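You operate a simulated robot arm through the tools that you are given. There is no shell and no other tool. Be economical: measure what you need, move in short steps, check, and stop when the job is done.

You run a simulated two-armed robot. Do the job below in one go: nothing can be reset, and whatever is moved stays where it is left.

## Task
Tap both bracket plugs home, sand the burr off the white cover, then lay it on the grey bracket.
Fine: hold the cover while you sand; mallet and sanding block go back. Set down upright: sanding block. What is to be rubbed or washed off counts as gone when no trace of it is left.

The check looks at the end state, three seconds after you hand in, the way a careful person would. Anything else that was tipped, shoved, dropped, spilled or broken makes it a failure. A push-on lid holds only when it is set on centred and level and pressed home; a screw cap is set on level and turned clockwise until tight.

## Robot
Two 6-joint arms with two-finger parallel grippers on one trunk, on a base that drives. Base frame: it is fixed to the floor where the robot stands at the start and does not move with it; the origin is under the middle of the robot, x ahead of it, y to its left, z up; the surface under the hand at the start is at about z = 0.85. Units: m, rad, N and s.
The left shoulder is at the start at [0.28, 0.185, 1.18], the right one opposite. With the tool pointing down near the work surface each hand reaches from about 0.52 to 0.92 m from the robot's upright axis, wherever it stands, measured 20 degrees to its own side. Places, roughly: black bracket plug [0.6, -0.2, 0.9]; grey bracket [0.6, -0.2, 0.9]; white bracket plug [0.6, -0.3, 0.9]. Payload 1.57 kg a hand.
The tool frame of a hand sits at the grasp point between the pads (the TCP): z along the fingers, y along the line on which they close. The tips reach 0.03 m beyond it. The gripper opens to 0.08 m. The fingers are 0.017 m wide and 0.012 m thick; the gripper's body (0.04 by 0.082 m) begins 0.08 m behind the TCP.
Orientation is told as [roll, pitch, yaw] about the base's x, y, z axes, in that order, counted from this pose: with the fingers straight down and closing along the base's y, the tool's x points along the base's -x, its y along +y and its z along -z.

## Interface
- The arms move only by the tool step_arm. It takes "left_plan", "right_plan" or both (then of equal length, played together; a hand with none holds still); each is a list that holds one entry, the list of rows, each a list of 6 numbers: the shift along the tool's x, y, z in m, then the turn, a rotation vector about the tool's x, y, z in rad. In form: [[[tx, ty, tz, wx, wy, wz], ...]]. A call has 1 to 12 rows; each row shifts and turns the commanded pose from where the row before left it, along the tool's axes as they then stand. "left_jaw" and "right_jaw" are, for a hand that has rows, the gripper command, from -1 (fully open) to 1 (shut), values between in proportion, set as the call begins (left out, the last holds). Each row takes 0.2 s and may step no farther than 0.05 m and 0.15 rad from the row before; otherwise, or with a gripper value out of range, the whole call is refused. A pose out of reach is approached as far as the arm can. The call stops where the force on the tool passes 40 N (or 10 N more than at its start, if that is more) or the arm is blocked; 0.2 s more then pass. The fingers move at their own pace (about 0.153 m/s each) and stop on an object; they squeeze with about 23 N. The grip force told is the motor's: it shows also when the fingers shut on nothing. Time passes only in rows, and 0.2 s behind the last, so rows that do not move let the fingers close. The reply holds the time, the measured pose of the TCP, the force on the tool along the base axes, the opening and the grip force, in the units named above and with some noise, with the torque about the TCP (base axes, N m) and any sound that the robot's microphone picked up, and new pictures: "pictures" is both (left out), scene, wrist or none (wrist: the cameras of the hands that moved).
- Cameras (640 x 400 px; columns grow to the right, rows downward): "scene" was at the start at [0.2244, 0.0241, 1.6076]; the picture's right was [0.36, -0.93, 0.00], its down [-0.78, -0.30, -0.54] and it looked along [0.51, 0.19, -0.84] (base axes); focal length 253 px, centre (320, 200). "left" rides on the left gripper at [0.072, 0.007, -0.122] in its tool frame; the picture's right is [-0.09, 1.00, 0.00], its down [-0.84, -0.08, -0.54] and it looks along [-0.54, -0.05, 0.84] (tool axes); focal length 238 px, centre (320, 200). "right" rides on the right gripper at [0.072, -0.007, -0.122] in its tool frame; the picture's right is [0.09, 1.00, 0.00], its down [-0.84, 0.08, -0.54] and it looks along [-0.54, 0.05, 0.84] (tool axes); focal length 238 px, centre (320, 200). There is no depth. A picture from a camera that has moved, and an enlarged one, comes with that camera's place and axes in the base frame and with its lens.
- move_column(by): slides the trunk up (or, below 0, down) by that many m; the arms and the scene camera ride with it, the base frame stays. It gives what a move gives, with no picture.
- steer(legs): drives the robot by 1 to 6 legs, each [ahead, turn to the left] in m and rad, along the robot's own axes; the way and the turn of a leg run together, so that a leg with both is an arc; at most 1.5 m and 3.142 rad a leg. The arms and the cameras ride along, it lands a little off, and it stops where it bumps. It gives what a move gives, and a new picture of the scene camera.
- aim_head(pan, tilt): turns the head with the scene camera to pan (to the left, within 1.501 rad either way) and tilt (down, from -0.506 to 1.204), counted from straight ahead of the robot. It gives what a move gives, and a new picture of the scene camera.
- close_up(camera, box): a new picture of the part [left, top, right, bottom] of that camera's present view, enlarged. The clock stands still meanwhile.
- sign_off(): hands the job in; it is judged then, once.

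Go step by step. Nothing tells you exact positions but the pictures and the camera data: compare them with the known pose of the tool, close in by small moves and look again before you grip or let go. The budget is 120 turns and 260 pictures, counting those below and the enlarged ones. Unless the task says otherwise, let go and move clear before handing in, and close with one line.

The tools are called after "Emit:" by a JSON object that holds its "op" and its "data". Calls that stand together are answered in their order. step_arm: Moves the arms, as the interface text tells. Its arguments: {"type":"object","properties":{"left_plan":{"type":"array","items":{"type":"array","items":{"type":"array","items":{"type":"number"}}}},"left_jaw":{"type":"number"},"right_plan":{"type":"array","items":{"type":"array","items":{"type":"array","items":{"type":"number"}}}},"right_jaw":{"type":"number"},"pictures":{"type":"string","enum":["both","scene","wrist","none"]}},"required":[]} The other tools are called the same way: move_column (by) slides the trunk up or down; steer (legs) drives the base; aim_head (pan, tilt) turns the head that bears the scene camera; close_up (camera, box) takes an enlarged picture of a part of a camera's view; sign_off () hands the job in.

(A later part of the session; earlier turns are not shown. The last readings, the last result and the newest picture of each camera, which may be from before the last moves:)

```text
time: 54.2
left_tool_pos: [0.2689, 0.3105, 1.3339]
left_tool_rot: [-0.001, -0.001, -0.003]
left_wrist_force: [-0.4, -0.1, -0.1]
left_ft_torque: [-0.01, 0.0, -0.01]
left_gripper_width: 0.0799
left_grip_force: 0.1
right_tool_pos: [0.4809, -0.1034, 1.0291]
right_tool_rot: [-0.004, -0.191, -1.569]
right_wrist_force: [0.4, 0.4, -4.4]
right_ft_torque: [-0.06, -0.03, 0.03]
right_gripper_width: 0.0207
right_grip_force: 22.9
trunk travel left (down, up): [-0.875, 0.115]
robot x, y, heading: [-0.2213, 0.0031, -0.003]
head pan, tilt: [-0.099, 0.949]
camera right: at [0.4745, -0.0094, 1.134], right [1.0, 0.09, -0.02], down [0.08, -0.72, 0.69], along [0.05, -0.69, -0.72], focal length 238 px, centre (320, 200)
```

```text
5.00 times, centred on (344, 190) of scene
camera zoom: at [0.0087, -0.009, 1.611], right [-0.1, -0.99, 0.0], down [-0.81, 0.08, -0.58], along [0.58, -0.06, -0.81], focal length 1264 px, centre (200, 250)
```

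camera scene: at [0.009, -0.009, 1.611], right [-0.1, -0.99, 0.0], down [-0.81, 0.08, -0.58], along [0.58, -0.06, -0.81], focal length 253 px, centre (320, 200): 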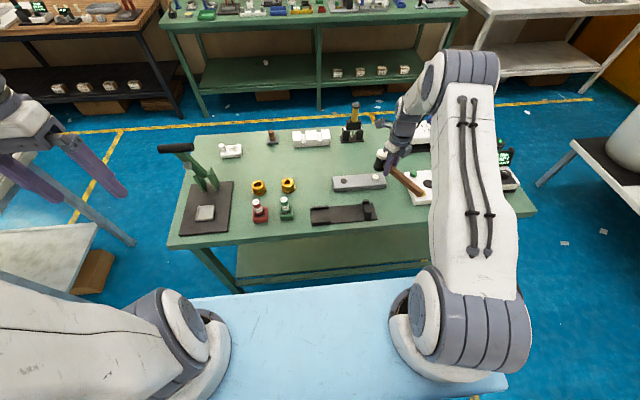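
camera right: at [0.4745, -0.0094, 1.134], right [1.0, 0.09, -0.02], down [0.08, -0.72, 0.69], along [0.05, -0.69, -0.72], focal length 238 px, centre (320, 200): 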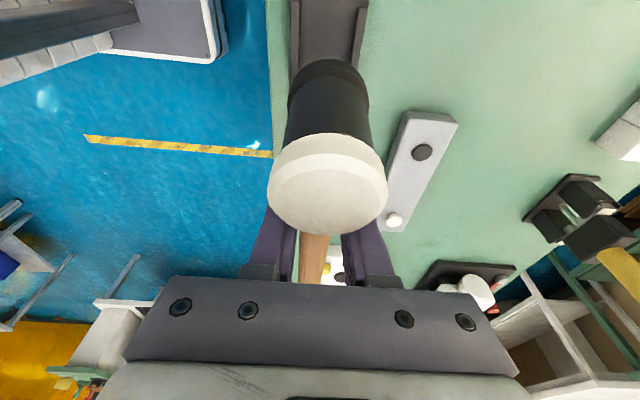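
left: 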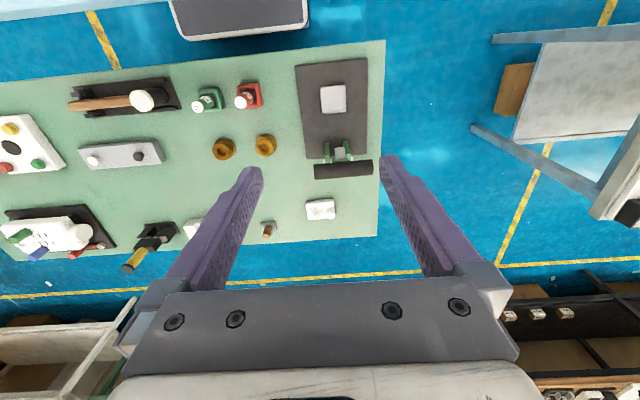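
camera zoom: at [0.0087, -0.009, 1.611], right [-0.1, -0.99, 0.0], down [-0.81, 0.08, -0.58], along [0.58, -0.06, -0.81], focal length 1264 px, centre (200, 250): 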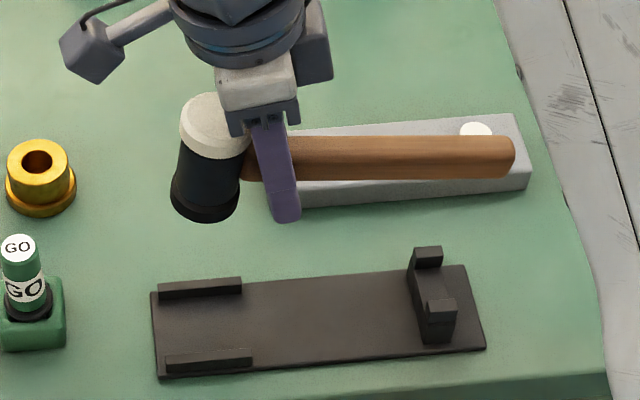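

Emit:
{"op": "step_arm", "data": {"right_plan": [[[0, 0, 0, 0, -0.12, 0], [0.0128, -0.0005, 0.0344, 0, 0, 0], [0.0128, -0.0005, 0.0344, 0, 0, 0], [0.0128, -0.0005, 0.0344, 0, 0, 0], [0, 0, 0, 0, 0, 0]]], "pictures": "none"}}

Emit:
{"op": "close_up", "data": {"camera": "scene", "box": [280, 150, 408, 230]}}

```text
time: 55.4
left_tool_pos: [0.2687, 0.3108, 1.3319]
left_tool_rot: [0.001, 0.001, -0.004]
left_wrist_force: [0.4, 0.1, 0.7]
left_ft_torque: [0.01, 0.01, 0.01]
left_gripper_width: 0.0799
left_grip_force: 0.0
right_tool_pos: [0.4784, -0.0974, 0.9181]
right_tool_rot: [-0.004, -0.311, -1.571]
right_wrist_force: [-0.4, 0.5, -5.0]
right_ft_torque: [-0.05, -0.05, -0.03]
right_gripper_width: 0.021
right_grip_force: 22.5
trunk travel left (down, up): [-0.875, 0.115]
robot x, y, heading: [-0.2225, -0.0014, -0.002]
head pan, tilt: [-0.099, 0.949]
```

```text
5.00 times, centred on (344, 190) of scene
camera zoom: at [0.0089, -0.009, 1.611], right [-0.1, -0.99, 0.0], down [-0.81, 0.08, -0.58], along [0.58, -0.06, -0.81], focal length 1264 px, centre (200, 250)
```

zoom: 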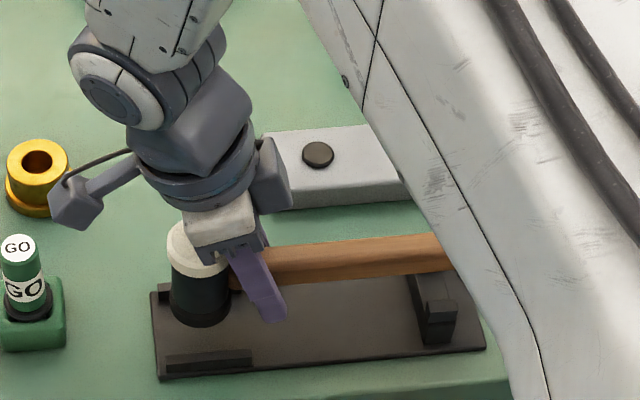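

Emit:
{"op": "step_arm", "data": {"right_plan": [[[0.0061, 0.001, 0.019, 0, 0, 0], [0, 0, 0, 0, 0, 0]]], "pictures": "none"}}

Emit:
{"op": "step_arm", "data": {"right_plan": [[[0.0012, 0, 0.0038, 0, 0, 0], [0, 0, 0, 0, 0, 0]]], "pictures": "none"}}

Emit:
{"op": "step_arm", "data": {"right_plan": [[[0.0012, 0, 0.0038, 0, 0, 0], [0, 0, 0, 0, 0, 0]]], "pictures": "none"}}

Emit:
{"op": "step_arm", "data": {"right_plan": [[[0.0012, 0, 0.0038, 0, 0, 0], [0, 0, 0, 0, 0, 0]]], "pictures": "none"}}

Emit:
{"op": "close_up", "data": {"camera": "scene", "box": [280, 150, 408, 230]}}

```text
time: 56.0
left_tool_pos: [0.2684, 0.3097, 1.3328]
left_tool_rot: [0.0, 0.002, -0.003]
left_wrist_force: [-0.3, -0.4, -0.1]
left_ft_torque: [0.0, 0.04, 0.01]
left_gripper_width: 0.0798
left_grip_force: 0.2
right_tool_pos: [0.4806, -0.0974, 0.8988]
right_tool_rot: [-0.003, -0.31, -1.57]
right_wrist_force: [0.7, -0.1, -4.5]
right_ft_torque: [-0.06, 0.02, -0.01]
right_gripper_width: 0.0211
right_grip_force: 23.5
trunk travel left (down, up): [-0.875, 0.115]
robot x, y, heading: [-0.2218, -0.0001, -0.004]
head pan, tilt: [-0.099, 0.949]
```

```text
time: 56.6
left_tool_pos: [0.2682, 0.3105, 1.3332]
left_tool_rot: [-0.002, 0.0, -0.004]
left_wrist_force: [1.2, -0.1, 0.3]
left_ft_torque: [-0.03, 0.02, -0.01]
left_gripper_width: 0.0799
left_grip_force: 0.0
right_tool_pos: [0.4794, -0.0989, 0.8943]
right_tool_rot: [-0.005, -0.311, -1.571]
right_wrist_force: [-0.2, -0.3, -6.0]
right_ft_torque: [-0.03, -0.01, -0.02]
right_gripper_width: 0.0211
right_grip_force: 22.9
trunk travel left (down, up): [-0.875, 0.115]
robot x, y, heading: [-0.2256, -0.0005, -0.008]
head pan, tilt: [-0.099, 0.949]
```

```text
time: 57.2
left_tool_pos: [0.2686, 0.3103, 1.3327]
left_tool_rot: [-0.001, 0.004, -0.005]
left_wrist_force: [-0.7, 0.1, -0.4]
left_ft_torque: [0.01, -0.01, 0.0]
left_gripper_width: 0.08
left_grip_force: 0.1
right_tool_pos: [0.479, -0.0978, 0.89]
right_tool_rot: [-0.003, -0.309, -1.57]
right_wrist_force: [-0.7, 0.3, -5.1]
right_ft_torque: [-0.05, -0.03, 0.0]
right_gripper_width: 0.0208
right_grip_force: 23.1
trunk travel left (down, up): [-0.875, 0.115]
robot x, y, heading: [-0.2225, 0.0059, -0.007]
head pan, tilt: [-0.099, 0.949]
```

```text
time: 57.8
left_tool_pos: [0.2677, 0.3102, 1.3332]
left_tool_rot: [0.0, 0.003, -0.005]
left_wrist_force: [-0.6, 0.4, 0.2]
left_ft_torque: [-0.03, -0.03, 0.01]
left_gripper_width: 0.0799
left_grip_force: 0.0
right_tool_pos: [0.4796, -0.0986, 0.8878]
right_tool_rot: [-0.001, -0.31, -1.572]
right_wrist_force: [-3.5, -1.0, 9.4]
right_ft_torque: [0.78, 0.05, 0.19]
right_gripper_width: 0.021
right_grip_force: 23.2
trunk travel left (down, up): [-0.875, 0.115]
robot x, y, heading: [-0.2225, 0.0006, -0.007]
head pan, tilt: [-0.099, 0.949]
```

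```text
5.00 times, centred on (344, 190) of scene
camera zoom: at [0.0078, -0.0091, 1.6114], right [-0.1, -0.99, 0.0], down [-0.81, 0.08, -0.58], along [0.58, -0.06, -0.81], focal length 1264 px, centre (200, 250)
```

zoom: 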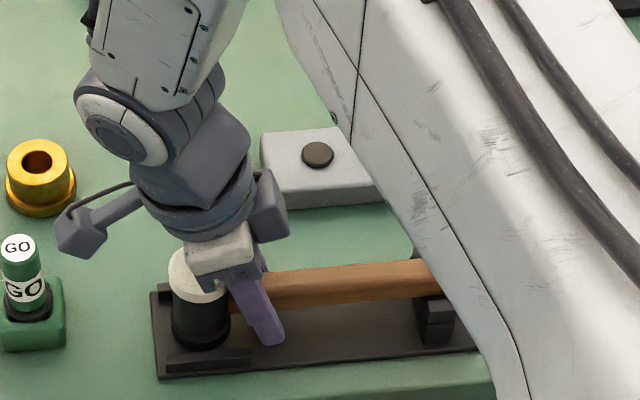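

The head is resting on the plate and the mallet is level, so I'll release, rise and straighten the hand.

Emit:
{"op": "step_arm", "data": {"right_plan": [[[0, 0, 0, 0, 0, 0], [0, 0, 0, 0, 0, 0], [-0.0006, 0, -0.002, 0, 0, 0], [-0.0092, 0, -0.0285, 0, 0, 0], [-0.0122, 0, -0.038, 0, 0, 0], [-0.0122, 0, -0.038, 0, 0, 0], [0, 0, 0, 0, 0.1, 0], [0, 0, 0, 0, 0.11, 0], [0, 0, 0, 0, 0.1, 0], [0.02, 0, 0, 0, 0, 0], [0.02, 0, 0, 0, 0, 0]]], "right_jaw": -1, "pictures": "wrist"}}

Emit:
{"op": "close_up", "data": {"camera": "scene", "box": [280, 150, 408, 230]}}

```text
time: 60.2
left_tool_pos: [0.2689, 0.3097, 1.3327]
left_tool_rot: [0.002, 0.003, -0.006]
left_wrist_force: [0.7, 0.3, 0.1]
left_ft_torque: [0.0, 0.03, 0.02]
left_gripper_width: 0.0799
left_grip_force: 0.1
right_tool_pos: [0.4819, -0.0583, 0.9978]
right_tool_rot: [-0.003, 0.001, -1.573]
right_wrist_force: [0.3, 0.9, 0.4]
right_ft_torque: [0.02, 0.0, 0.01]
right_gripper_width: 0.0799
right_grip_force: 0.1
trunk travel left (down, up): [-0.875, 0.115]
robot x, y, heading: [-0.2231, 0.0012, -0.005]
head pan, tilt: [-0.099, 0.949]
camera right: at [0.4744, 0.0136, 1.1205], right [1.0, 0.09, 0.0], down [0.08, -0.84, 0.54], along [0.05, -0.54, -0.84], focal length 238 px, centre (320, 200)
```

right: 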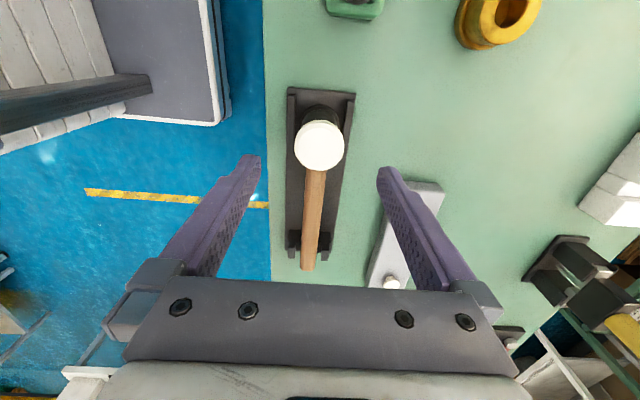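

```text
5.00 times, centred on (344, 190) of scene
camera zoom: at [0.0085, -0.0089, 1.6111], right [-0.1, -0.99, 0.0], down [-0.81, 0.08, -0.58], along [0.58, -0.06, -0.81], focal length 1264 px, centre (200, 250)
```

zoom: 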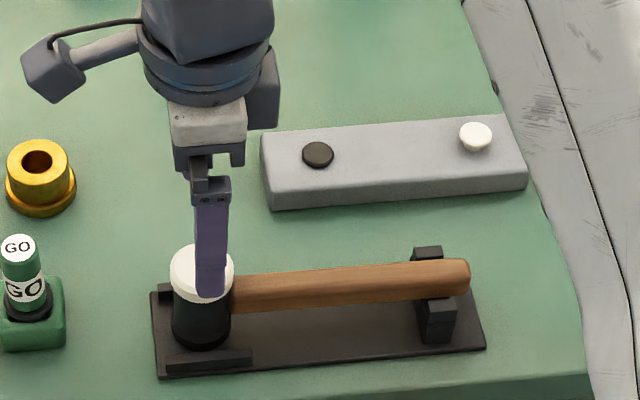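

The mallet is seated. Now I'll take it by the head, fingers straddling it at z≈0.912.

Emit:
{"op": "step_arm", "data": {"right_plan": [[[0.002, -0.0018, 0.03, 0, 0, 0], [0, 0, 0.03, 0, 0, 0], [0, 0, 0.025, 0, 0, 0], [0, 0, 0, 0, 0, 0]]], "pictures": "wrist"}}

Emit:
{"op": "close_up", "data": {"camera": "scene", "box": [280, 150, 408, 230]}}

```text
time: 61.2
left_tool_pos: [0.2684, 0.3114, 1.3323]
left_tool_rot: [0.0, 0.002, -0.005]
left_wrist_force: [-0.8, -0.7, -0.4]
left_ft_torque: [0.0, 0.01, -0.01]
left_gripper_width: 0.0797
left_grip_force: 0.1
right_tool_pos: [0.4789, -0.0563, 0.9132]
right_tool_rot: [-0.003, 0.001, -1.573]
right_wrist_force: [-0.6, -0.4, 0.0]
right_ft_torque: [0.0, 0.01, -0.01]
right_gripper_width: 0.0799
right_grip_force: 0.0
trunk travel left (down, up): [-0.875, 0.115]
robot x, y, heading: [-0.2233, 0.0015, -0.006]
head pan, tilt: [-0.099, 0.949]
camera right: at [0.4721, 0.0156, 1.0348], right [1.0, 0.09, 0.0], down [0.08, -0.84, 0.54], along [0.05, -0.54, -0.84], focal length 238 px, centre (320, 200)
```

right: 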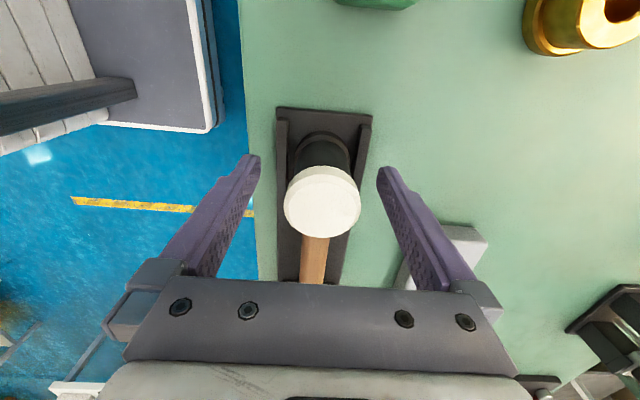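

```text
5.00 times, centred on (344, 190) of scene
camera zoom: at [0.0086, -0.0091, 1.611], right [-0.1, -0.99, 0.0], down [-0.81, 0.08, -0.58], along [0.58, -0.06, -0.81], focal length 1264 px, centre (200, 250)
```

zoom: 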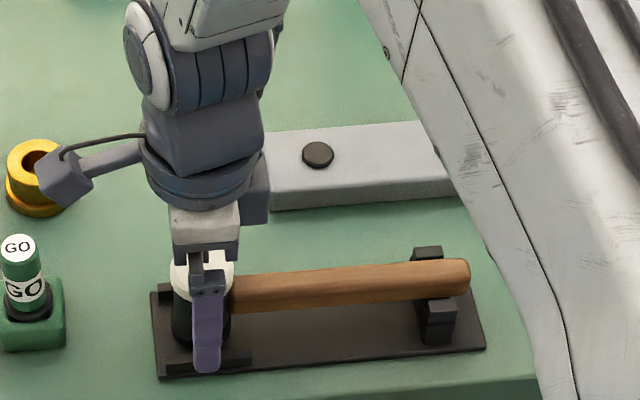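

Emit:
{"op": "step_arm", "data": {"right_plan": [[[0.002, 0.001, 0, 0, 0, 0], [0, 0, 0, 0, 0, 0], [0, 0, 0, 0, 0, 0]]], "right_jaw": 1, "pictures": "none"}}

Emit:
{"op": "step_arm", "data": {"right_plan": [[[0, 0, -0.02, 0, 0, 0], [0, 0, -0.04, 0, 0, 0], [0, 0, -0.04, 0, 0, 0], [0, 0, 0, 0, 0, 0]]], "pictures": "wrist"}}

Emit:
{"op": "close_up", "data": {"camera": "scene", "box": [280, 140, 408, 220]}}

```text
time: 62.0
left_tool_pos: [0.2693, 0.3115, 1.3334]
left_tool_rot: [0.001, 0.002, -0.005]
left_wrist_force: [-0.2, 0.1, -0.1]
left_ft_torque: [-0.01, 0.0, 0.01]
left_gripper_width: 0.08
left_grip_force: 0.2
right_tool_pos: [0.4799, -0.0564, 0.9148]
right_tool_rot: [-0.003, 0.003, -1.573]
right_wrist_force: [0.8, -6.3, 1.8]
right_ft_torque: [-0.38, -0.09, 0.02]
right_gripper_width: 0.0408
right_grip_force: 23.1
trunk travel left (down, up): [-0.875, 0.115]
robot x, y, heading: [-0.2233, 0.0026, -0.004]
head pan, tilt: [-0.099, 0.949]
```

```text
time: 63.0
left_tool_pos: [0.2677, 0.3108, 1.332]
left_tool_rot: [0.001, 0.002, -0.003]
left_wrist_force: [0.6, 0.5, 1.0]
left_ft_torque: [-0.02, -0.02, 0.01]
left_gripper_width: 0.0798
left_grip_force: 0.2
right_tool_pos: [0.4796, -0.0548, 1.0142]
right_tool_rot: [-0.003, -0.001, -1.571]
right_wrist_force: [0.3, 0.0, -4.8]
right_ft_torque: [0.16, 0.02, 0.0]
right_gripper_width: 0.0406
right_grip_force: 22.9
trunk travel left (down, up): [-0.875, 0.115]
robot x, y, heading: [-0.2247, -0.0014, -0.006]
head pan, tilt: [-0.099, 0.949]
camera right: at [0.4731, 0.0177, 1.136], right [1.0, 0.09, 0.0], down [0.08, -0.84, 0.54], along [0.05, -0.54, -0.84], focal length 238 px, centre (320, 200)
```

right: 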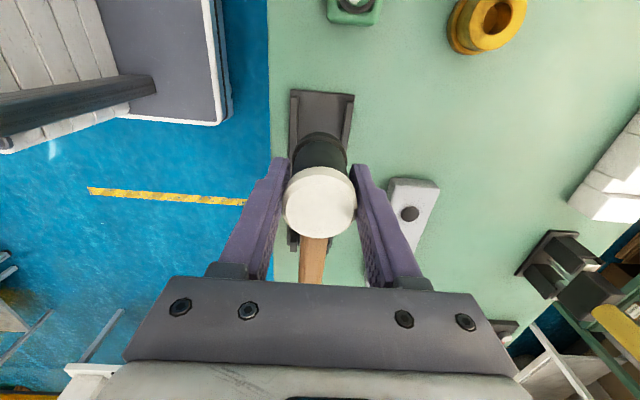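

```text
5.00 times, centred on (344, 180) of scene
camera zoom: at [0.0084, -0.0091, 1.611], right [-0.1, -0.99, 0.0], down [-0.81, 0.08, -0.58], along [0.58, -0.06, -0.81], focal length 1264 px, centre (200, 300)
```

zoom: 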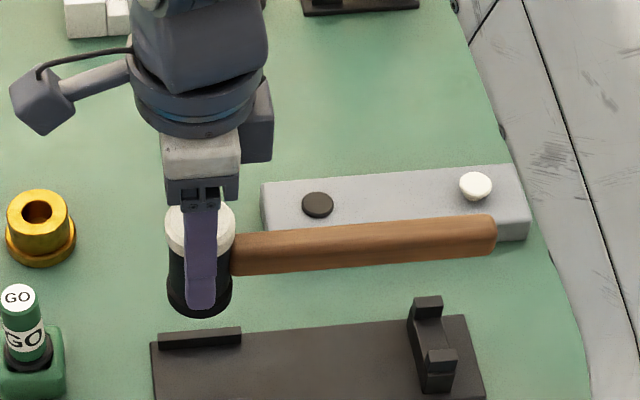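

The head is firmly held and level. Moving over the white plug with the 60° yaw.

Emit:
{"op": "step_arm", "data": {"right_plan": [[[-0.038, 0.0226, 0, 0, 0, 0], [-0.038, 0.0226, 0, 0, 0, 0], [-0.038, 0.0226, 0, 0, 0, 0], [-0.038, 0.0226, 0, 0, 0, 0], [-0.038, 0.0226, 0, 0, 0, 0], [-0.038, 0.0226, 0, 0, 0, 0]]], "pictures": "none"}}

Emit:
{"op": "step_arm", "data": {"right_plan": [[[0, 0, 0, 0, 0, 0.1309], [0, 0, 0, 0, 0, 0.1309], [0, 0, 0, 0, 0, 0.1309], [0, 0, 0, 0, 0, 0.1309], [0, 0, 0, 0, 0, 0.1309], [0, 0, 0, 0, 0, 0.1309], [0, 0, 0, 0, 0, 0.1309], [0, 0, 0, 0, 0, 0.1309], [0, 0, 0.03, 0, 0, 0], [0, 0, 0.015, 0, 0, 0], [0, 0, 0, 0, 0, 0]]], "pictures": "wrist"}}

Emit:
{"op": "close_up", "data": {"camera": "scene", "box": [330, 140, 458, 220]}}

```text
time: 64.4
left_tool_pos: [0.2683, 0.3101, 1.3324]
left_tool_rot: [-0.001, 0.004, -0.004]
left_wrist_force: [0.2, -0.4, -0.6]
left_ft_torque: [0.02, -0.03, -0.03]
left_gripper_width: 0.0801
left_grip_force: 0.1
right_tool_pos: [0.6167, -0.2833, 1.0111]
right_tool_rot: [-0.003, -0.001, -1.57]
right_wrist_force: [-0.5, 0.1, -4.5]
right_ft_torque: [0.16, -0.03, 0.0]
right_gripper_width: 0.0409
right_grip_force: 23.2
trunk travel left (down, up): [-0.875, 0.115]
robot x, y, heading: [-0.2211, 0.0012, -0.007]
head pan, tilt: [-0.099, 0.949]
```

```text
time: 66.8
left_tool_pos: [0.2678, 0.3098, 1.3333]
left_tool_rot: [0.001, 0.001, -0.004]
left_wrist_force: [0.8, -0.2, 0.2]
left_ft_torque: [0.03, -0.03, 0.0]
left_gripper_width: 0.0798
left_grip_force: 0.0
right_tool_pos: [0.6164, -0.2822, 0.9691]
right_tool_rot: [0.0, -0.004, -2.618]
right_wrist_force: [0.4, 0.0, -4.4]
right_ft_torque: [0.09, -0.13, 0.04]
right_gripper_width: 0.0408
right_grip_force: 22.9
trunk travel left (down, up): [-0.875, 0.115]
robot x, y, heading: [-0.2252, 0.0004, -0.009]
head pan, tilt: [-0.099, 0.949]
camera right: at [0.6749, -0.2406, 1.0902], right [0.58, -0.82, 0.0], down [-0.69, -0.48, 0.54], along [-0.45, -0.31, -0.84], focal length 238 px, centre (320, 200)
```

right: 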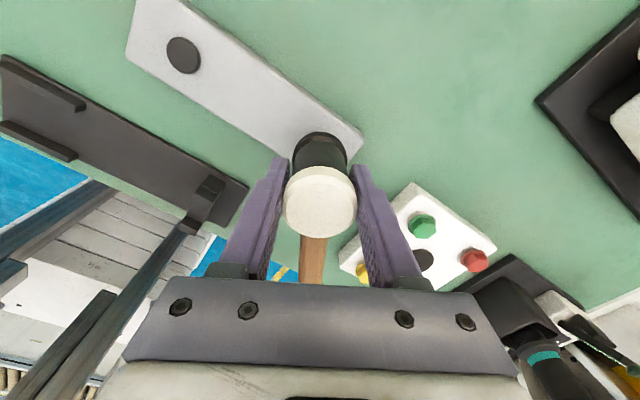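

```text
5.00 times, centred on (394, 180) of scene
camera zoom: at [0.0088, -0.0092, 1.611], right [-0.1, -0.99, 0.0], down [-0.81, 0.08, -0.58], along [0.58, -0.06, -0.81], focal length 1264 px, centre (-50, 300)
```

zoom: 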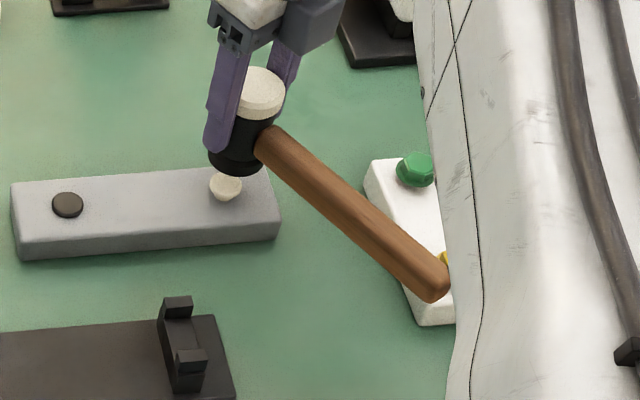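

Emit:
{"op": "step_arm", "data": {"right_plan": [[[0, 0, 0.015, 0, 0, 0], [0, 0, 0.025, 0, 0, 0], [0, 0, 0.025, 0, 0, 0]]], "pictures": "none"}}

Emit:
{"op": "close_up", "data": {"camera": "scene", "box": [330, 140, 458, 220]}}

```text
time: 67.6
left_tool_pos: [0.2659, 0.312, 1.3338]
left_tool_rot: [0.0, 0.001, -0.004]
left_wrist_force: [-0.6, 0.1, 0.0]
left_ft_torque: [-0.05, -0.03, 0.03]
left_gripper_width: 0.0797
left_grip_force: 0.0
right_tool_pos: [0.6195, -0.2831, 0.9211]
right_tool_rot: [0.006, 0.009, -2.617]
right_wrist_force: [-8.9, 3.2, 15.4]
right_ft_torque: [0.4, 0.49, 0.06]
right_gripper_width: 0.0409
right_grip_force: 22.8
trunk travel left (down, up): [-0.875, 0.115]
robot x, y, heading: [-0.2218, 0.0013, -0.002]
head pan, tilt: [-0.099, 0.949]
stopped in row 3 (right hand): the force on the tool passed its limit at 89 N (the readings are from after the stop); the commanded pose is now the measured one
```

```text
5.00 times, centred on (394, 180) of scene
camera zoom: at [0.0062, -0.0084, 1.6112], right [-0.1, -0.99, 0.0], down [-0.81, 0.08, -0.58], along [0.58, -0.06, -0.81], focal length 1264 px, centre (-50, 300)
```

zoom: 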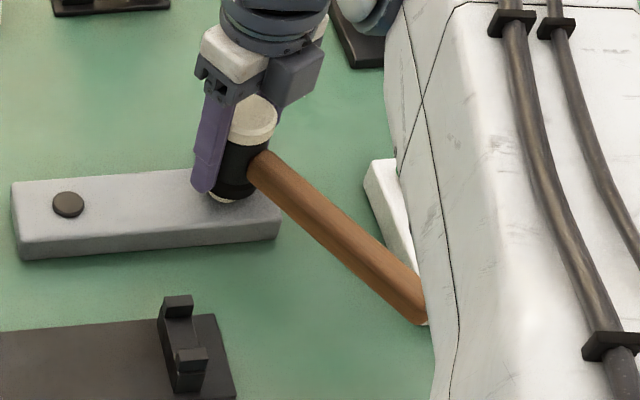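

The mallet stayed upright. I'll lift and check the plug.

Emit:
{"op": "step_arm", "data": {"right_plan": [[[0, 0, -0.03, 0, 0, 0], [-0.03, 0, -0.03, 0, 0, 0], [-0.04, 0, 0, 0, 0, 0], [0, 0, 0, 0, 0, 0]]], "pictures": "none"}}

Emit:
{"op": "close_up", "data": {"camera": "scene", "box": [330, 150, 426, 210]}}

```text
time: 68.6
left_tool_pos: [0.268, 0.3101, 1.332]
left_tool_rot: [0.0, 0.001, -0.004]
left_wrist_force: [0.6, -0.6, -0.2]
left_ft_torque: [-0.01, -0.01, 0.01]
left_gripper_width: 0.0799
left_grip_force: 0.0
right_tool_pos: [0.5572, -0.3179, 0.9771]
right_tool_rot: [0.006, 0.007, -2.619]
right_wrist_force: [-0.3, 0.1, -4.5]
right_ft_torque: [0.11, -0.14, 0.03]
right_gripper_width: 0.041
right_grip_force: 22.5
trunk travel left (down, up): [-0.875, 0.115]
robot x, y, heading: [-0.2218, -0.0012, 0.0]
head pan, tilt: [-0.099, 0.949]
```

```text
6.67 times, centred on (378, 180) of scene
camera zoom: at [0.0084, -0.0093, 1.611], right [-0.1, -0.99, 0.0], down [-0.81, 0.08, -0.58], along [0.58, -0.06, -0.81], focal length 1686 px, centre (-67, 333)
```

zoom: 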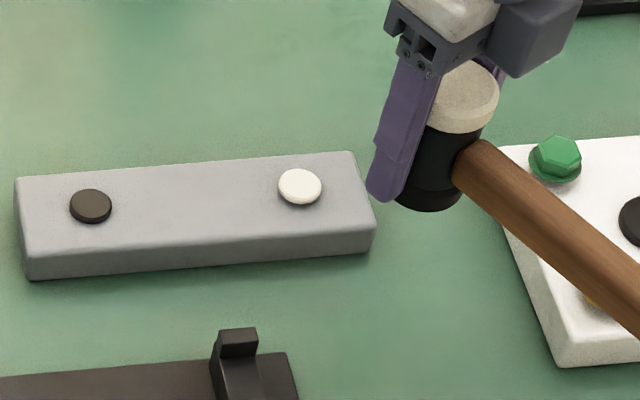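

Nearly flush. One more tap on white to be sure.

Emit:
{"op": "step_arm", "data": {"right_plan": [[[0.035, 0, 0, 0, 0, 0], [0.035, 0, 0, 0, 0, 0], [0, 0, 0.02, 0, 0, 0], [0, 0, 0.02, 0, 0, 0], [0, 0, 0.03, 0, 0, 0]]], "pictures": "none"}}

Emit:
{"op": "step_arm", "data": {"right_plan": [[[0, 0, -0.03, 0, 0, 0], [-0.03, 0, -0.03, 0, 0, 0], [-0.04, 0, 0, 0, 0, 0], [0, 0, 0, 0, 0, 0]]], "pictures": "none"}}

Emit:
{"op": "close_up", "data": {"camera": "scene", "box": [330, 160, 394, 200]}}

Emit:
{"op": "close_up", "data": {"camera": "scene", "box": [360, 140, 456, 200]}}

```text
time: 69.8
left_tool_pos: [0.2658, 0.3122, 1.3343]
left_tool_rot: [0.0, -0.001, -0.004]
left_wrist_force: [-0.2, -0.4, -0.1]
left_ft_torque: [0.01, 0.0, 0.02]
left_gripper_width: 0.0799
left_grip_force: 0.1
right_tool_pos: [0.6211, -0.283, 0.9145]
right_tool_rot: [0.011, 0.013, -2.619]
right_wrist_force: [-7.7, 3.2, 35.3]
right_ft_torque: [0.98, 0.99, 0.1]
right_gripper_width: 0.0407
right_grip_force: 23.1
trunk travel left (down, up): [-0.875, 0.115]
robot x, y, heading: [-0.2206, -0.0025, -0.008]
head pan, tilt: [-0.099, 0.949]
```

```text
time: 70.8
left_tool_pos: [0.2679, 0.311, 1.3332]
left_tool_rot: [0.002, 0.0, -0.003]
left_wrist_force: [0.2, -0.3, 0.5]
left_ft_torque: [0.04, 0.04, -0.02]
left_gripper_width: 0.08
left_grip_force: 0.0
right_tool_pos: [0.5598, -0.3175, 0.9673]
right_tool_rot: [0.007, 0.01, -2.618]
right_wrist_force: [-0.4, -0.6, -3.7]
right_ft_torque: [0.11, -0.15, 0.01]
right_gripper_width: 0.0408
right_grip_force: 23.0
trunk travel left (down, up): [-0.875, 0.115]
robot x, y, heading: [-0.2224, 0.0016, -0.004]
head pan, tilt: [-0.099, 0.949]
```

```text
10.00 times, centred on (362, 180) of scene
camera zoom: at [0.0084, -0.0093, 1.611], right [-0.1, -0.99, 0.0], down [-0.81, 0.08, -0.58], along [0.58, -0.06, -0.81], focal length 2529 px, centre (-100, 400)
```

zoom: 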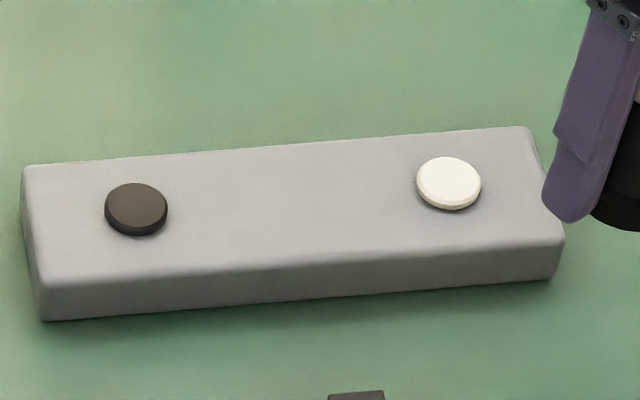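

```text
6.67 times, centred on (408, 170) of scene
camera zoom: at [0.0084, -0.0093, 1.611], right [-0.1, -0.99, 0.0], down [-0.81, 0.08, -0.58], along [0.58, -0.06, -0.81], focal length 1686 px, centre (-267, 400)
```

zoom: 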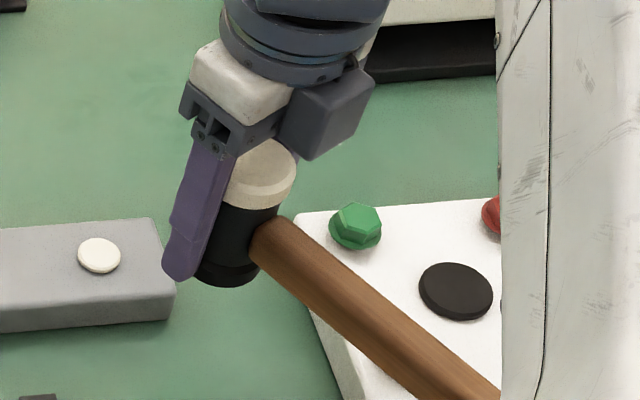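

Both plugs are flush. Now I'll carry the mallet back to its tray.

Emit:
{"op": "step_arm", "data": {"right_plan": [[[0, 0, -0.045, 0, 0, 0], [0, 0, 0, 0, 0, -0.1309], [0, 0, 0, 0, 0, -0.1309], [0, 0, 0, 0, 0, -0.1309], [0, 0, 0, 0, 0, -0.1309], [0, 0, 0, 0, 0, -0.1309], [0, 0, 0, 0, 0, -0.1309], [0, 0, 0, 0, 0, -0.1309], [0, 0, 0, 0, 0, -0.1309], [0.04, -0.012, 0, 0, 0, 0], [0.04, -0.012, 0, 0, 0, 0], [0.04, -0.012, 0, 0, 0, 0]]], "pictures": "none"}}

Emit:
{"op": "step_arm", "data": {"right_plan": [[[0.046, -0.015, 0, 0, 0, 0], [0.046, -0.015, 0, 0, 0, 0], [0.046, -0.013, 0, 0, 0, 0], [0, 0, 0.03, 0, 0, 0], [0, 0, 0, 0, 0, 0]]], "pictures": "wrist"}}

Emit:
{"op": "close_up", "data": {"camera": "scene", "box": [280, 150, 408, 230]}}

```text
time: 73.4
left_tool_pos: [0.2683, 0.3112, 1.3334]
left_tool_rot: [0.0, 0.003, -0.004]
left_wrist_force: [-0.4, -0.2, -0.1]
left_ft_torque: [0.02, -0.01, 0.01]
left_gripper_width: 0.0799
left_grip_force: 0.0
right_tool_pos: [0.5233, -0.1975, 1.0113]
right_tool_rot: [0.01, -0.001, -1.572]
right_wrist_force: [0.6, 0.0, -4.8]
right_ft_torque: [0.2, -0.03, -0.01]
right_gripper_width: 0.0408
right_grip_force: 23.2
trunk travel left (down, up): [-0.875, 0.115]
robot x, y, heading: [-0.2235, -0.0005, -0.004]
head pan, tilt: [-0.099, 0.949]
```

```text
time: 74.6
left_tool_pos: [0.2676, 0.3101, 1.3324]
left_tool_rot: [0.001, 0.002, -0.003]
left_wrist_force: [0.6, 0.4, -0.1]
left_ft_torque: [-0.01, 0.03, 0.02]
left_gripper_width: 0.0799
left_grip_force: 0.1
right_tool_pos: [0.479, -0.0602, 0.9826]
right_tool_rot: [0.012, -0.002, -1.569]
right_wrist_force: [-0.5, -1.2, -5.2]
right_ft_torque: [0.19, 0.03, -0.01]
right_gripper_width: 0.0408
right_grip_force: 23.2
trunk travel left (down, up): [-0.875, 0.115]
robot x, y, heading: [-0.2248, -0.0014, -0.004]
head pan, tilt: [-0.099, 0.949]
camera right: at [0.4715, 0.0129, 1.1034], right [1.0, 0.09, 0.01], down [0.07, -0.84, 0.54], along [0.06, -0.54, -0.84], focal length 238 px, centre (320, 200)
```

right: 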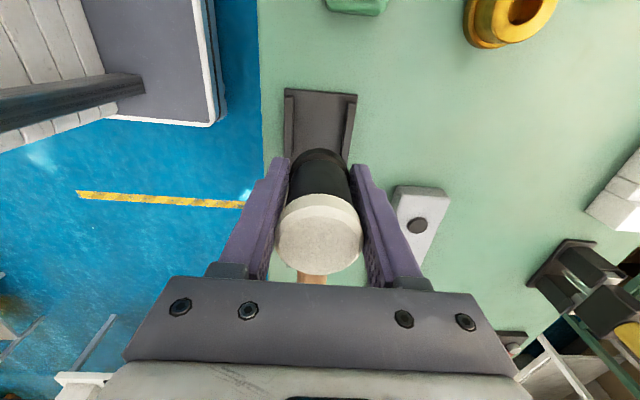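

```text
5.00 times, centred on (344, 190) of scene
camera zoom: at [0.0089, -0.0091, 1.611], right [-0.1, -0.99, 0.0], down [-0.81, 0.08, -0.58], along [0.58, -0.06, -0.81], focal length 1264 px, centre (200, 250)
```

zoom: 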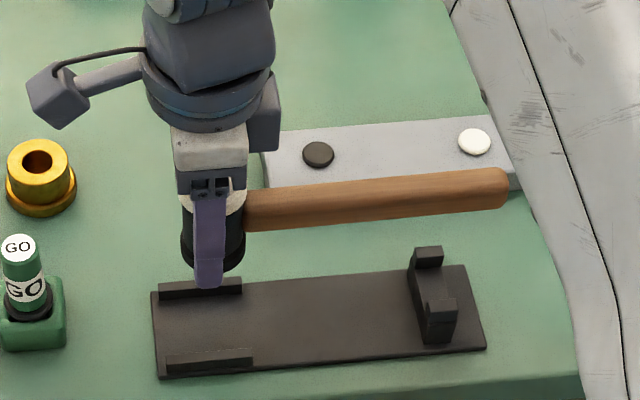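

The head slid about 13 mm up in the fingers but the handle is still nearly level. I'll lower it into the tray in steps.

Emit:
{"op": "step_arm", "data": {"right_plan": [[[0.003, 0.001, 0.03, 0, -0.01, 0], [0, 0, 0.03, 0, -0.01, 0], [0, 0, 0.008, 0, 0, 0], [0, 0, 0, 0, 0, 0]]], "pictures": "wrist"}}

Emit:
{"op": "close_up", "data": {"camera": "scene", "box": [280, 150, 408, 230]}}

```text
time: 75.6
left_tool_pos: [0.2665, 0.3116, 1.3333]
left_tool_rot: [-0.001, 0.002, -0.004]
left_wrist_force: [0.7, -0.6, 0.8]
left_ft_torque: [0.02, 0.01, -0.04]
left_gripper_width: 0.08
left_grip_force: 0.0
right_tool_pos: [0.482, -0.0581, 0.9123]
right_tool_rot: [0.01, -0.023, -1.572]
right_wrist_force: [-0.2, 0.1, -5.5]
right_ft_torque: [0.16, -0.02, 0.01]
right_gripper_width: 0.0409
right_grip_force: 23.5
trunk travel left (down, up): [-0.875, 0.115]
robot x, y, heading: [-0.2246, 0.001, -0.007]
head pan, tilt: [-0.099, 0.949]
camera right: at [0.4738, 0.0174, 1.0331], right [1.0, 0.09, 0.01], down [0.07, -0.82, 0.56], along [0.06, -0.56, -0.83], focal length 238 px, centre (320, 200)
```

right: 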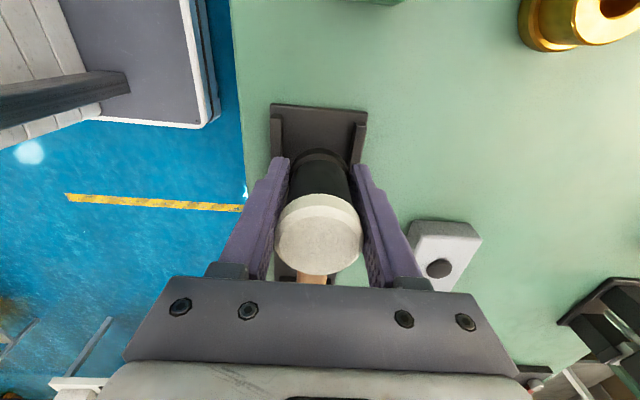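

```text
5.00 times, centred on (344, 190) of scene
camera zoom: at [0.0085, -0.009, 1.611], right [-0.1, -0.99, 0.0], down [-0.81, 0.08, -0.58], along [0.58, -0.06, -0.81], focal length 1264 px, centre (200, 250)
```

zoom: 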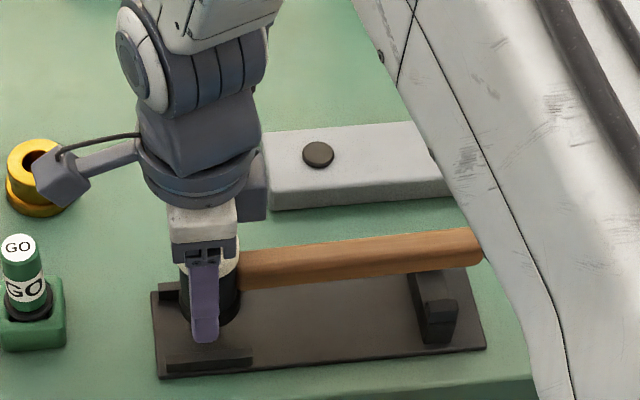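

Emit:
{"op": "step_arm", "data": {"right_plan": [[[0, -0.002, 0, 0, 0.06, 0], [0, 0, 0.004, 0, 0, 0], [0, 0, 0, 0, 0, 0]]], "pictures": "none"}}

Emit:
{"op": "step_arm", "data": {"right_plan": [[[0, 0, 0.003, 0, 0, 0], [0, 0, 0, 0, 0, 0]]], "pictures": "none"}}

Emit:
{"op": "step_arm", "data": {"right_plan": [[[0, 0, 0.003, 0, 0, 0], [0, 0, 0, 0, 0, 0]]], "pictures": "wrist"}}

Emit:
{"op": "close_up", "data": {"camera": "scene", "box": [280, 150, 408, 230]}}

```text
time: 76.4
left_tool_pos: [0.2676, 0.3106, 1.3322]
left_tool_rot: [0.0, 0.001, -0.005]
left_wrist_force: [0.3, 0.5, -0.4]
left_ft_torque: [-0.01, 0.0, 0.01]
left_gripper_width: 0.0799
left_grip_force: 0.0
right_tool_pos: [0.4811, -0.0566, 0.9096]
right_tool_rot: [0.011, 0.038, -1.571]
right_wrist_force: [-0.6, -0.5, -5.2]
right_ft_torque: [0.17, 0.04, 0.01]
right_gripper_width: 0.0407
right_grip_force: 23.5
trunk travel left (down, up): [-0.875, 0.115]
robot x, y, heading: [-0.2258, 0.0048, -0.009]
head pan, tilt: [-0.099, 0.949]
```

```text
time: 77.0
left_tool_pos: [0.2689, 0.3096, 1.333]
left_tool_rot: [0.0, 0.002, -0.002]
left_wrist_force: [-0.3, 0.4, -0.5]
left_ft_torque: [-0.04, 0.02, 0.0]
left_gripper_width: 0.0799
left_grip_force: 0.0
right_tool_pos: [0.4803, -0.0564, 0.9061]
right_tool_rot: [0.013, 0.039, -1.572]
right_wrist_force: [0.1, -0.1, -3.8]
right_ft_torque: [0.19, 0.01, 0.0]
right_gripper_width: 0.041
right_grip_force: 22.9
trunk travel left (down, up): [-0.875, 0.115]
robot x, y, heading: [-0.2226, -0.0015, -0.009]
head pan, tilt: [-0.099, 0.949]
```

```text
time: 77.6
left_tool_pos: [0.2689, 0.3109, 1.3317]
left_tool_rot: [0.0, 0.002, -0.004]
left_wrist_force: [-0.1, 0.7, -0.2]
left_ft_torque: [0.02, -0.01, 0.01]
left_gripper_width: 0.08
left_grip_force: 0.1
right_tool_pos: [0.4805, -0.0575, 0.9024]
right_tool_rot: [0.011, 0.039, -1.573]
right_wrist_force: [-0.2, 0.2, -5.8]
right_ft_torque: [0.18, 0.01, -0.03]
right_gripper_width: 0.0409
right_grip_force: 22.7
trunk travel left (down, up): [-0.875, 0.115]
robot x, y, heading: [-0.2187, 0.0019, -0.007]
head pan, tilt: [-0.099, 0.949]
camera right: at [0.4719, 0.0105, 1.0271], right [1.0, 0.09, 0.01], down [0.07, -0.86, 0.51], along [0.06, -0.51, -0.86], focal length 238 px, centre (320, 200)
```

right: 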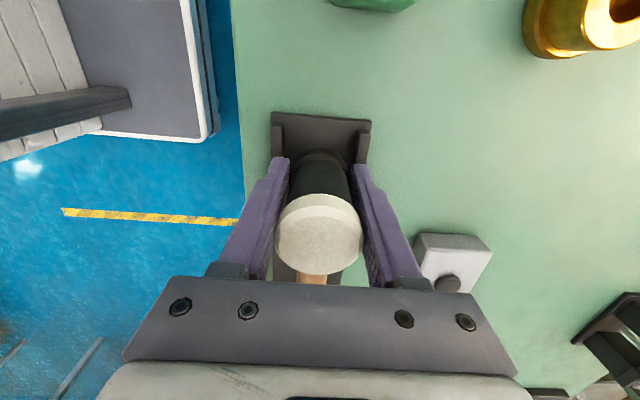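

```text
5.00 times, centred on (344, 190) of scene
camera zoom: at [0.0086, -0.009, 1.611], right [-0.1, -0.99, 0.0], down [-0.81, 0.08, -0.58], along [0.58, -0.06, -0.81], focal length 1264 px, centre (200, 250)
```

zoom: 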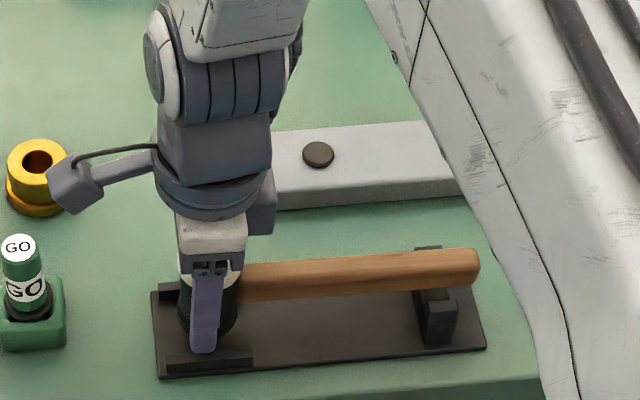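

Emit:
{"op": "step_arm", "data": {"right_plan": [[[0, 0, 0.003, 0, 0, 0], [0, 0, 0, 0, 0, 0]]], "pictures": "none"}}

Emit:
{"op": "step_arm", "data": {"right_plan": [[[0, 0, 0.003, 0, 0, 0], [0, 0, 0, 0, 0, 0]]], "pictures": "none"}}

Emit:
{"op": "step_arm", "data": {"right_plan": [[[0, 0, 0.003, 0, 0, 0], [0, 0, 0, 0, 0, 0]]], "pictures": "none"}}

Emit:
{"op": "close_up", "data": {"camera": "scene", "box": [280, 150, 408, 230]}}

```text
time: 78.2
left_tool_pos: [0.2686, 0.3107, 1.3322]
left_tool_rot: [0.001, 0.002, -0.002]
left_wrist_force: [-0.2, -0.4, 0.6]
left_ft_torque: [0.0, 0.0, -0.01]
left_gripper_width: 0.0802
left_grip_force: 0.0
right_tool_pos: [0.4789, -0.0574, 0.8999]
right_tool_rot: [0.01, 0.039, -1.571]
right_wrist_force: [-0.3, 0.0, -5.1]
right_ft_torque: [0.15, -0.01, 0.08]
right_gripper_width: 0.0407
right_grip_force: 22.8
trunk travel left (down, up): [-0.875, 0.115]
robot x, y, heading: [-0.2243, -0.0022, -0.006]
head pan, tilt: [-0.099, 0.949]
```

```text
time: 78.8
left_tool_pos: [0.267, 0.3106, 1.3337]
left_tool_rot: [0.001, -0.001, -0.003]
left_wrist_force: [0.3, -0.3, 0.6]
left_ft_torque: [0.0, -0.01, -0.04]
left_gripper_width: 0.0801
left_grip_force: 0.1
right_tool_pos: [0.4799, -0.0568, 0.8982]
right_tool_rot: [0.012, 0.04, -1.571]
right_wrist_force: [-3.6, -1.7, 15.8]
right_ft_torque: [0.0, 0.68, 0.02]
right_gripper_width: 0.0409
right_grip_force: 23.3
trunk travel left (down, up): [-0.875, 0.115]
robot x, y, heading: [-0.2228, -0.0006, -0.005]
head pan, tilt: [-0.099, 0.949]
```

```text
time: 79.2
left_tool_pos: [0.2661, 0.3109, 1.3336]
left_tool_rot: [-0.001, -0.001, -0.006]
left_wrist_force: [0.6, -0.3, 0.0]
left_ft_torque: [0.0, -0.01, 0.02]
left_gripper_width: 0.0801
left_grip_force: 0.1
right_tool_pos: [0.479, -0.0569, 0.8976]
right_tool_rot: [0.011, 0.038, -1.571]
right_wrist_force: [-5.6, -1.7, 23.2]
right_ft_torque: [-0.05, 1.03, 0.03]
right_gripper_width: 0.0407
right_grip_force: 22.7
trunk travel left (down, up): [-0.875, 0.115]
robot x, y, heading: [-0.2207, -0.0006, -0.005]
head pan, tilt: [-0.099, 0.949]
stopped in row 2 (right hand): the force on the tool passed its limit at 44 N (the readings are from after the stop); the commanded pose is now the measured one
```

```text
5.00 times, centred on (344, 190) of scene
camera zoom: at [0.0067, -0.009, 1.6115], right [-0.1, -0.99, 0.0], down [-0.81, 0.08, -0.58], along [0.58, -0.06, -0.81], focal length 1264 px, centre (200, 250)
```

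zoom: 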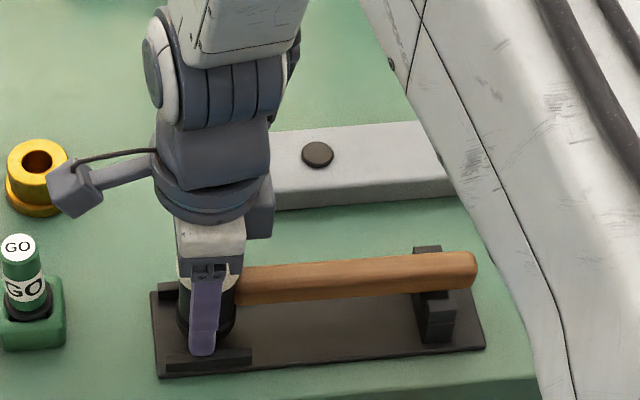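

A fingertip has touched the rail, so the head is only millimetres above its seat. I'll back off slightly and release.

Emit:
{"op": "step_arm", "data": {"right_plan": [[[0, 0, -0.003, 0, 0, 0], [0, 0, 0, 0, 0, 0]]], "pictures": "none"}}

Emit:
{"op": "step_arm", "data": {"right_plan": [[[0, 0, 0, 0, 0, 0], [0, 0, 0, 0, 0, 0], [0, 0, 0, 0, 0, 0], [0, 0, -0.03, 0, 0, 0], [0, 0, -0.04, 0, 0, 0], [0, 0, -0.04, 0, 0, 0], [0, 0, 0, 0, 0, 0]]], "right_jaw": -1, "pictures": "wrist"}}

Emit:
{"op": "close_up", "data": {"camera": "scene", "box": [280, 150, 408, 230]}}

```text
time: 79.8
left_tool_pos: [0.2667, 0.3117, 1.3333]
left_tool_rot: [-0.001, -0.001, -0.003]
left_wrist_force: [0.0, 0.1, 0.1]
left_ft_torque: [-0.02, 0.01, 0.02]
left_gripper_width: 0.0801
left_grip_force: 0.1
right_tool_pos: [0.4797, -0.056, 0.8986]
right_tool_rot: [0.011, 0.038, -1.571]
right_wrist_force: [-4.9, 1.3, 1.0]
right_ft_torque: [0.18, 0.32, -0.05]
right_gripper_width: 0.0411
right_grip_force: 23.2
trunk travel left (down, up): [-0.875, 0.115]
robot x, y, heading: [-0.2247, 0.001, -0.003]
head pan, tilt: [-0.099, 0.949]
```

```text
time: 81.5
left_tool_pos: [0.2672, 0.3107, 1.3318]
left_tool_rot: [0.0, 0.0, -0.002]
left_wrist_force: [0.5, 0.3, 0.6]
left_ft_torque: [0.0, 0.0, -0.01]
left_gripper_width: 0.0798
left_grip_force: 0.1
right_tool_pos: [0.4803, -0.0628, 1.0088]
right_tool_rot: [0.012, 0.038, -1.571]
right_wrist_force: [0.7, 1.0, 0.2]
right_ft_torque: [0.0, 0.0, 0.0]
right_gripper_width: 0.0802
right_grip_force: 0.0
trunk travel left (down, up): [-0.875, 0.115]
robot x, y, heading: [-0.2205, 0.0007, -0.002]
head pan, tilt: [-0.099, 0.949]
camera right: at [0.4715, 0.0061, 1.1343], right [1.0, 0.09, 0.02], down [0.07, -0.86, 0.51], along [0.06, -0.51, -0.86], focal length 238 px, centre (320, 200)
```

right: 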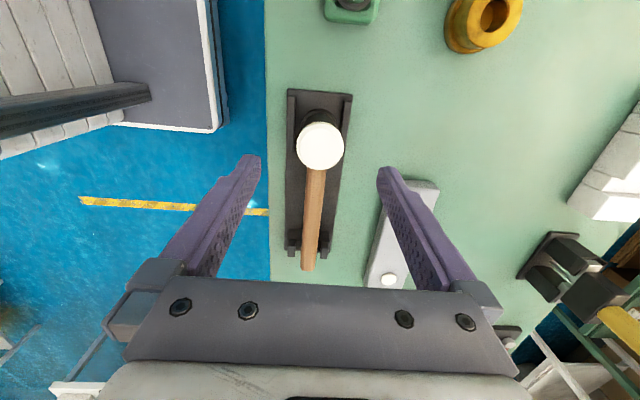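

```text
5.00 times, centred on (344, 190) of scene
camera zoom: at [0.008, -0.0091, 1.6111], right [-0.1, -0.99, 0.0], down [-0.81, 0.08, -0.58], along [0.58, -0.06, -0.81], focal length 1264 px, centre (200, 250)
```

zoom: 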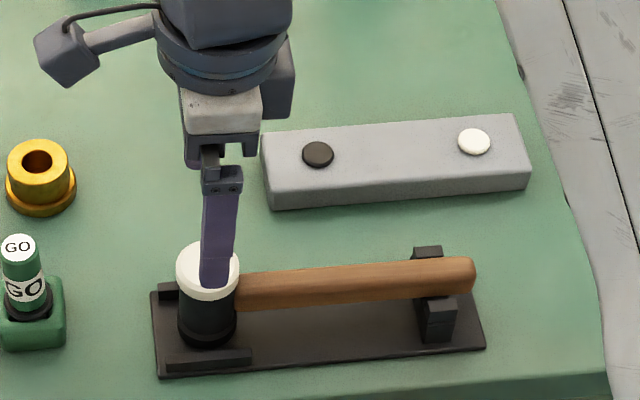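

The mallet is back in its tray and both plugs are home. Next is the cover. I'll raise the right hand out of the way, and turn it so its camera side will face away from the left hand, then drive forward.

Emit:
{"op": "step_arm", "data": {"right_plan": [[[0, 0, -0.04, 0, -0.038, 0], [-0.03, 0, -0.04, 0, 0, 0], [-0.03, 0, -0.04, 0, 0, -0.14], [-0.03, 0, 0, 0, 0, -0.14], [0, 0, 0, 0, 0, -0.14], [0, 0, 0, 0, 0, -0.14], [0, 0, 0, 0, 0, -0.14], [0, 0, 0, 0, 0, -0.14], [0, 0, 0, 0, 0, -0.14], [0, 0, 0, 0, 0, -0.14], [0, 0, 0, 0, 0, -0.14], [0, 0, 0, 0, 0, -0.14]]], "pictures": "none"}}

Emit:
{"op": "steer", "data": {"legs": [[0.25, 0]]}}

```text
time: 84.0
left_tool_pos: [0.2681, 0.3108, 1.332]
left_tool_rot: [-0.001, 0.0, -0.004]
left_wrist_force: [0.5, -0.2, -1.2]
left_ft_torque: [-0.02, -0.01, 0.0]
left_gripper_width: 0.0799
left_grip_force: 0.2
right_tool_pos: [0.4819, -0.1525, 1.129]
right_tool_rot: [0.002, -0.011, -0.169]
right_wrist_force: [-0.3, 0.2, -1.1]
right_ft_torque: [-0.02, -0.01, 0.01]
right_gripper_width: 0.0802
right_grip_force: 0.1
trunk travel left (down, up): [-0.875, 0.115]
robot x, y, heading: [-0.2231, -0.0017, -0.006]
head pan, tilt: [-0.099, 0.949]
```

```text
time: 85.9
left_tool_pos: [0.5177, 0.3103, 1.3333]
left_tool_rot: [0.0, 0.001, -0.004]
left_wrist_force: [0.3, 0.5, -0.5]
left_ft_torque: [-0.03, -0.05, 0.0]
left_gripper_width: 0.0799
left_grip_force: 0.0
right_tool_pos: [0.7328, -0.1523, 1.1295]
right_tool_rot: [0.001, -0.015, -0.172]
right_wrist_force: [0.2, 0.2, -0.5]
right_ft_torque: [0.02, -0.03, 0.0]
right_gripper_width: 0.0801
right_grip_force: 0.1
trunk travel left (down, up): [-0.875, 0.115]
robot x, y, heading: [0.0248, 0.002, -0.005]
head pan, tilt: [-0.099, 0.949]
camera scene: at [0.2581, -0.0099, 1.6111], right [-0.1, -0.99, 0.0], down [-0.81, 0.08, -0.58], along [0.58, -0.06, -0.81], focal length 253 px, centre (320, 200)
```

scene: 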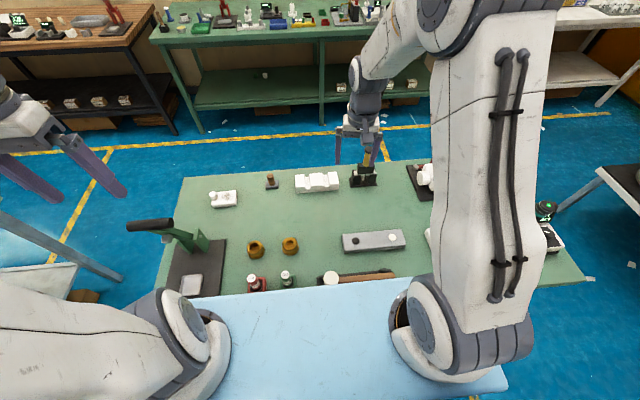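

Emit:
{"op": "close_up", "data": {"camera": "scene", "box": [200, 165, 296, 225]}}

Emit:
{"op": "close_up", "data": {"camera": "left", "box": [200, 150, 360, 250]}}

```text
6.67 times, centred on (248, 195) of scene
camera zoom: at [0.2581, -0.0099, 1.6111], right [-0.1, -0.99, 0.0], down [-0.81, 0.08, -0.58], along [0.58, -0.06, -0.81], focal length 1686 px, centre (800, 233)
```

zoom: 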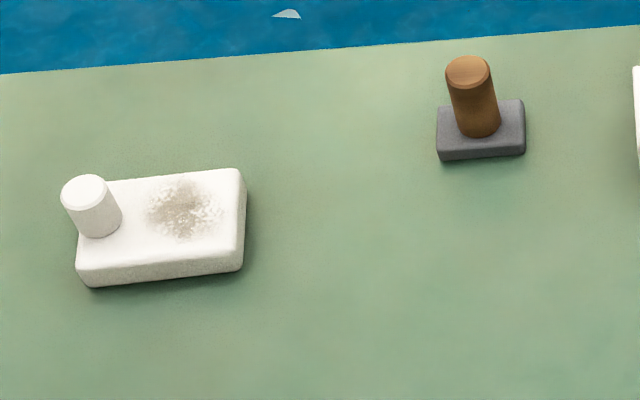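

```text
4.00 times, centred on (280, 200) of left
camera zoom: at [0.4468, 0.3173, 1.4551], right [0.1, 1.0, 0.0], down [0.84, -0.08, 0.54], along [0.54, -0.05, -0.84], focal length 953 px, centre (480, 200)
```

zoom: 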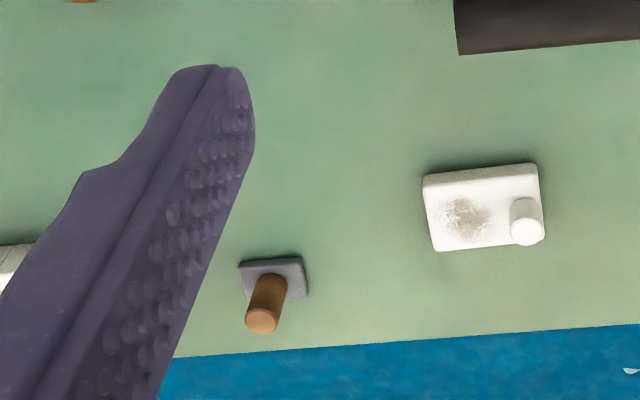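

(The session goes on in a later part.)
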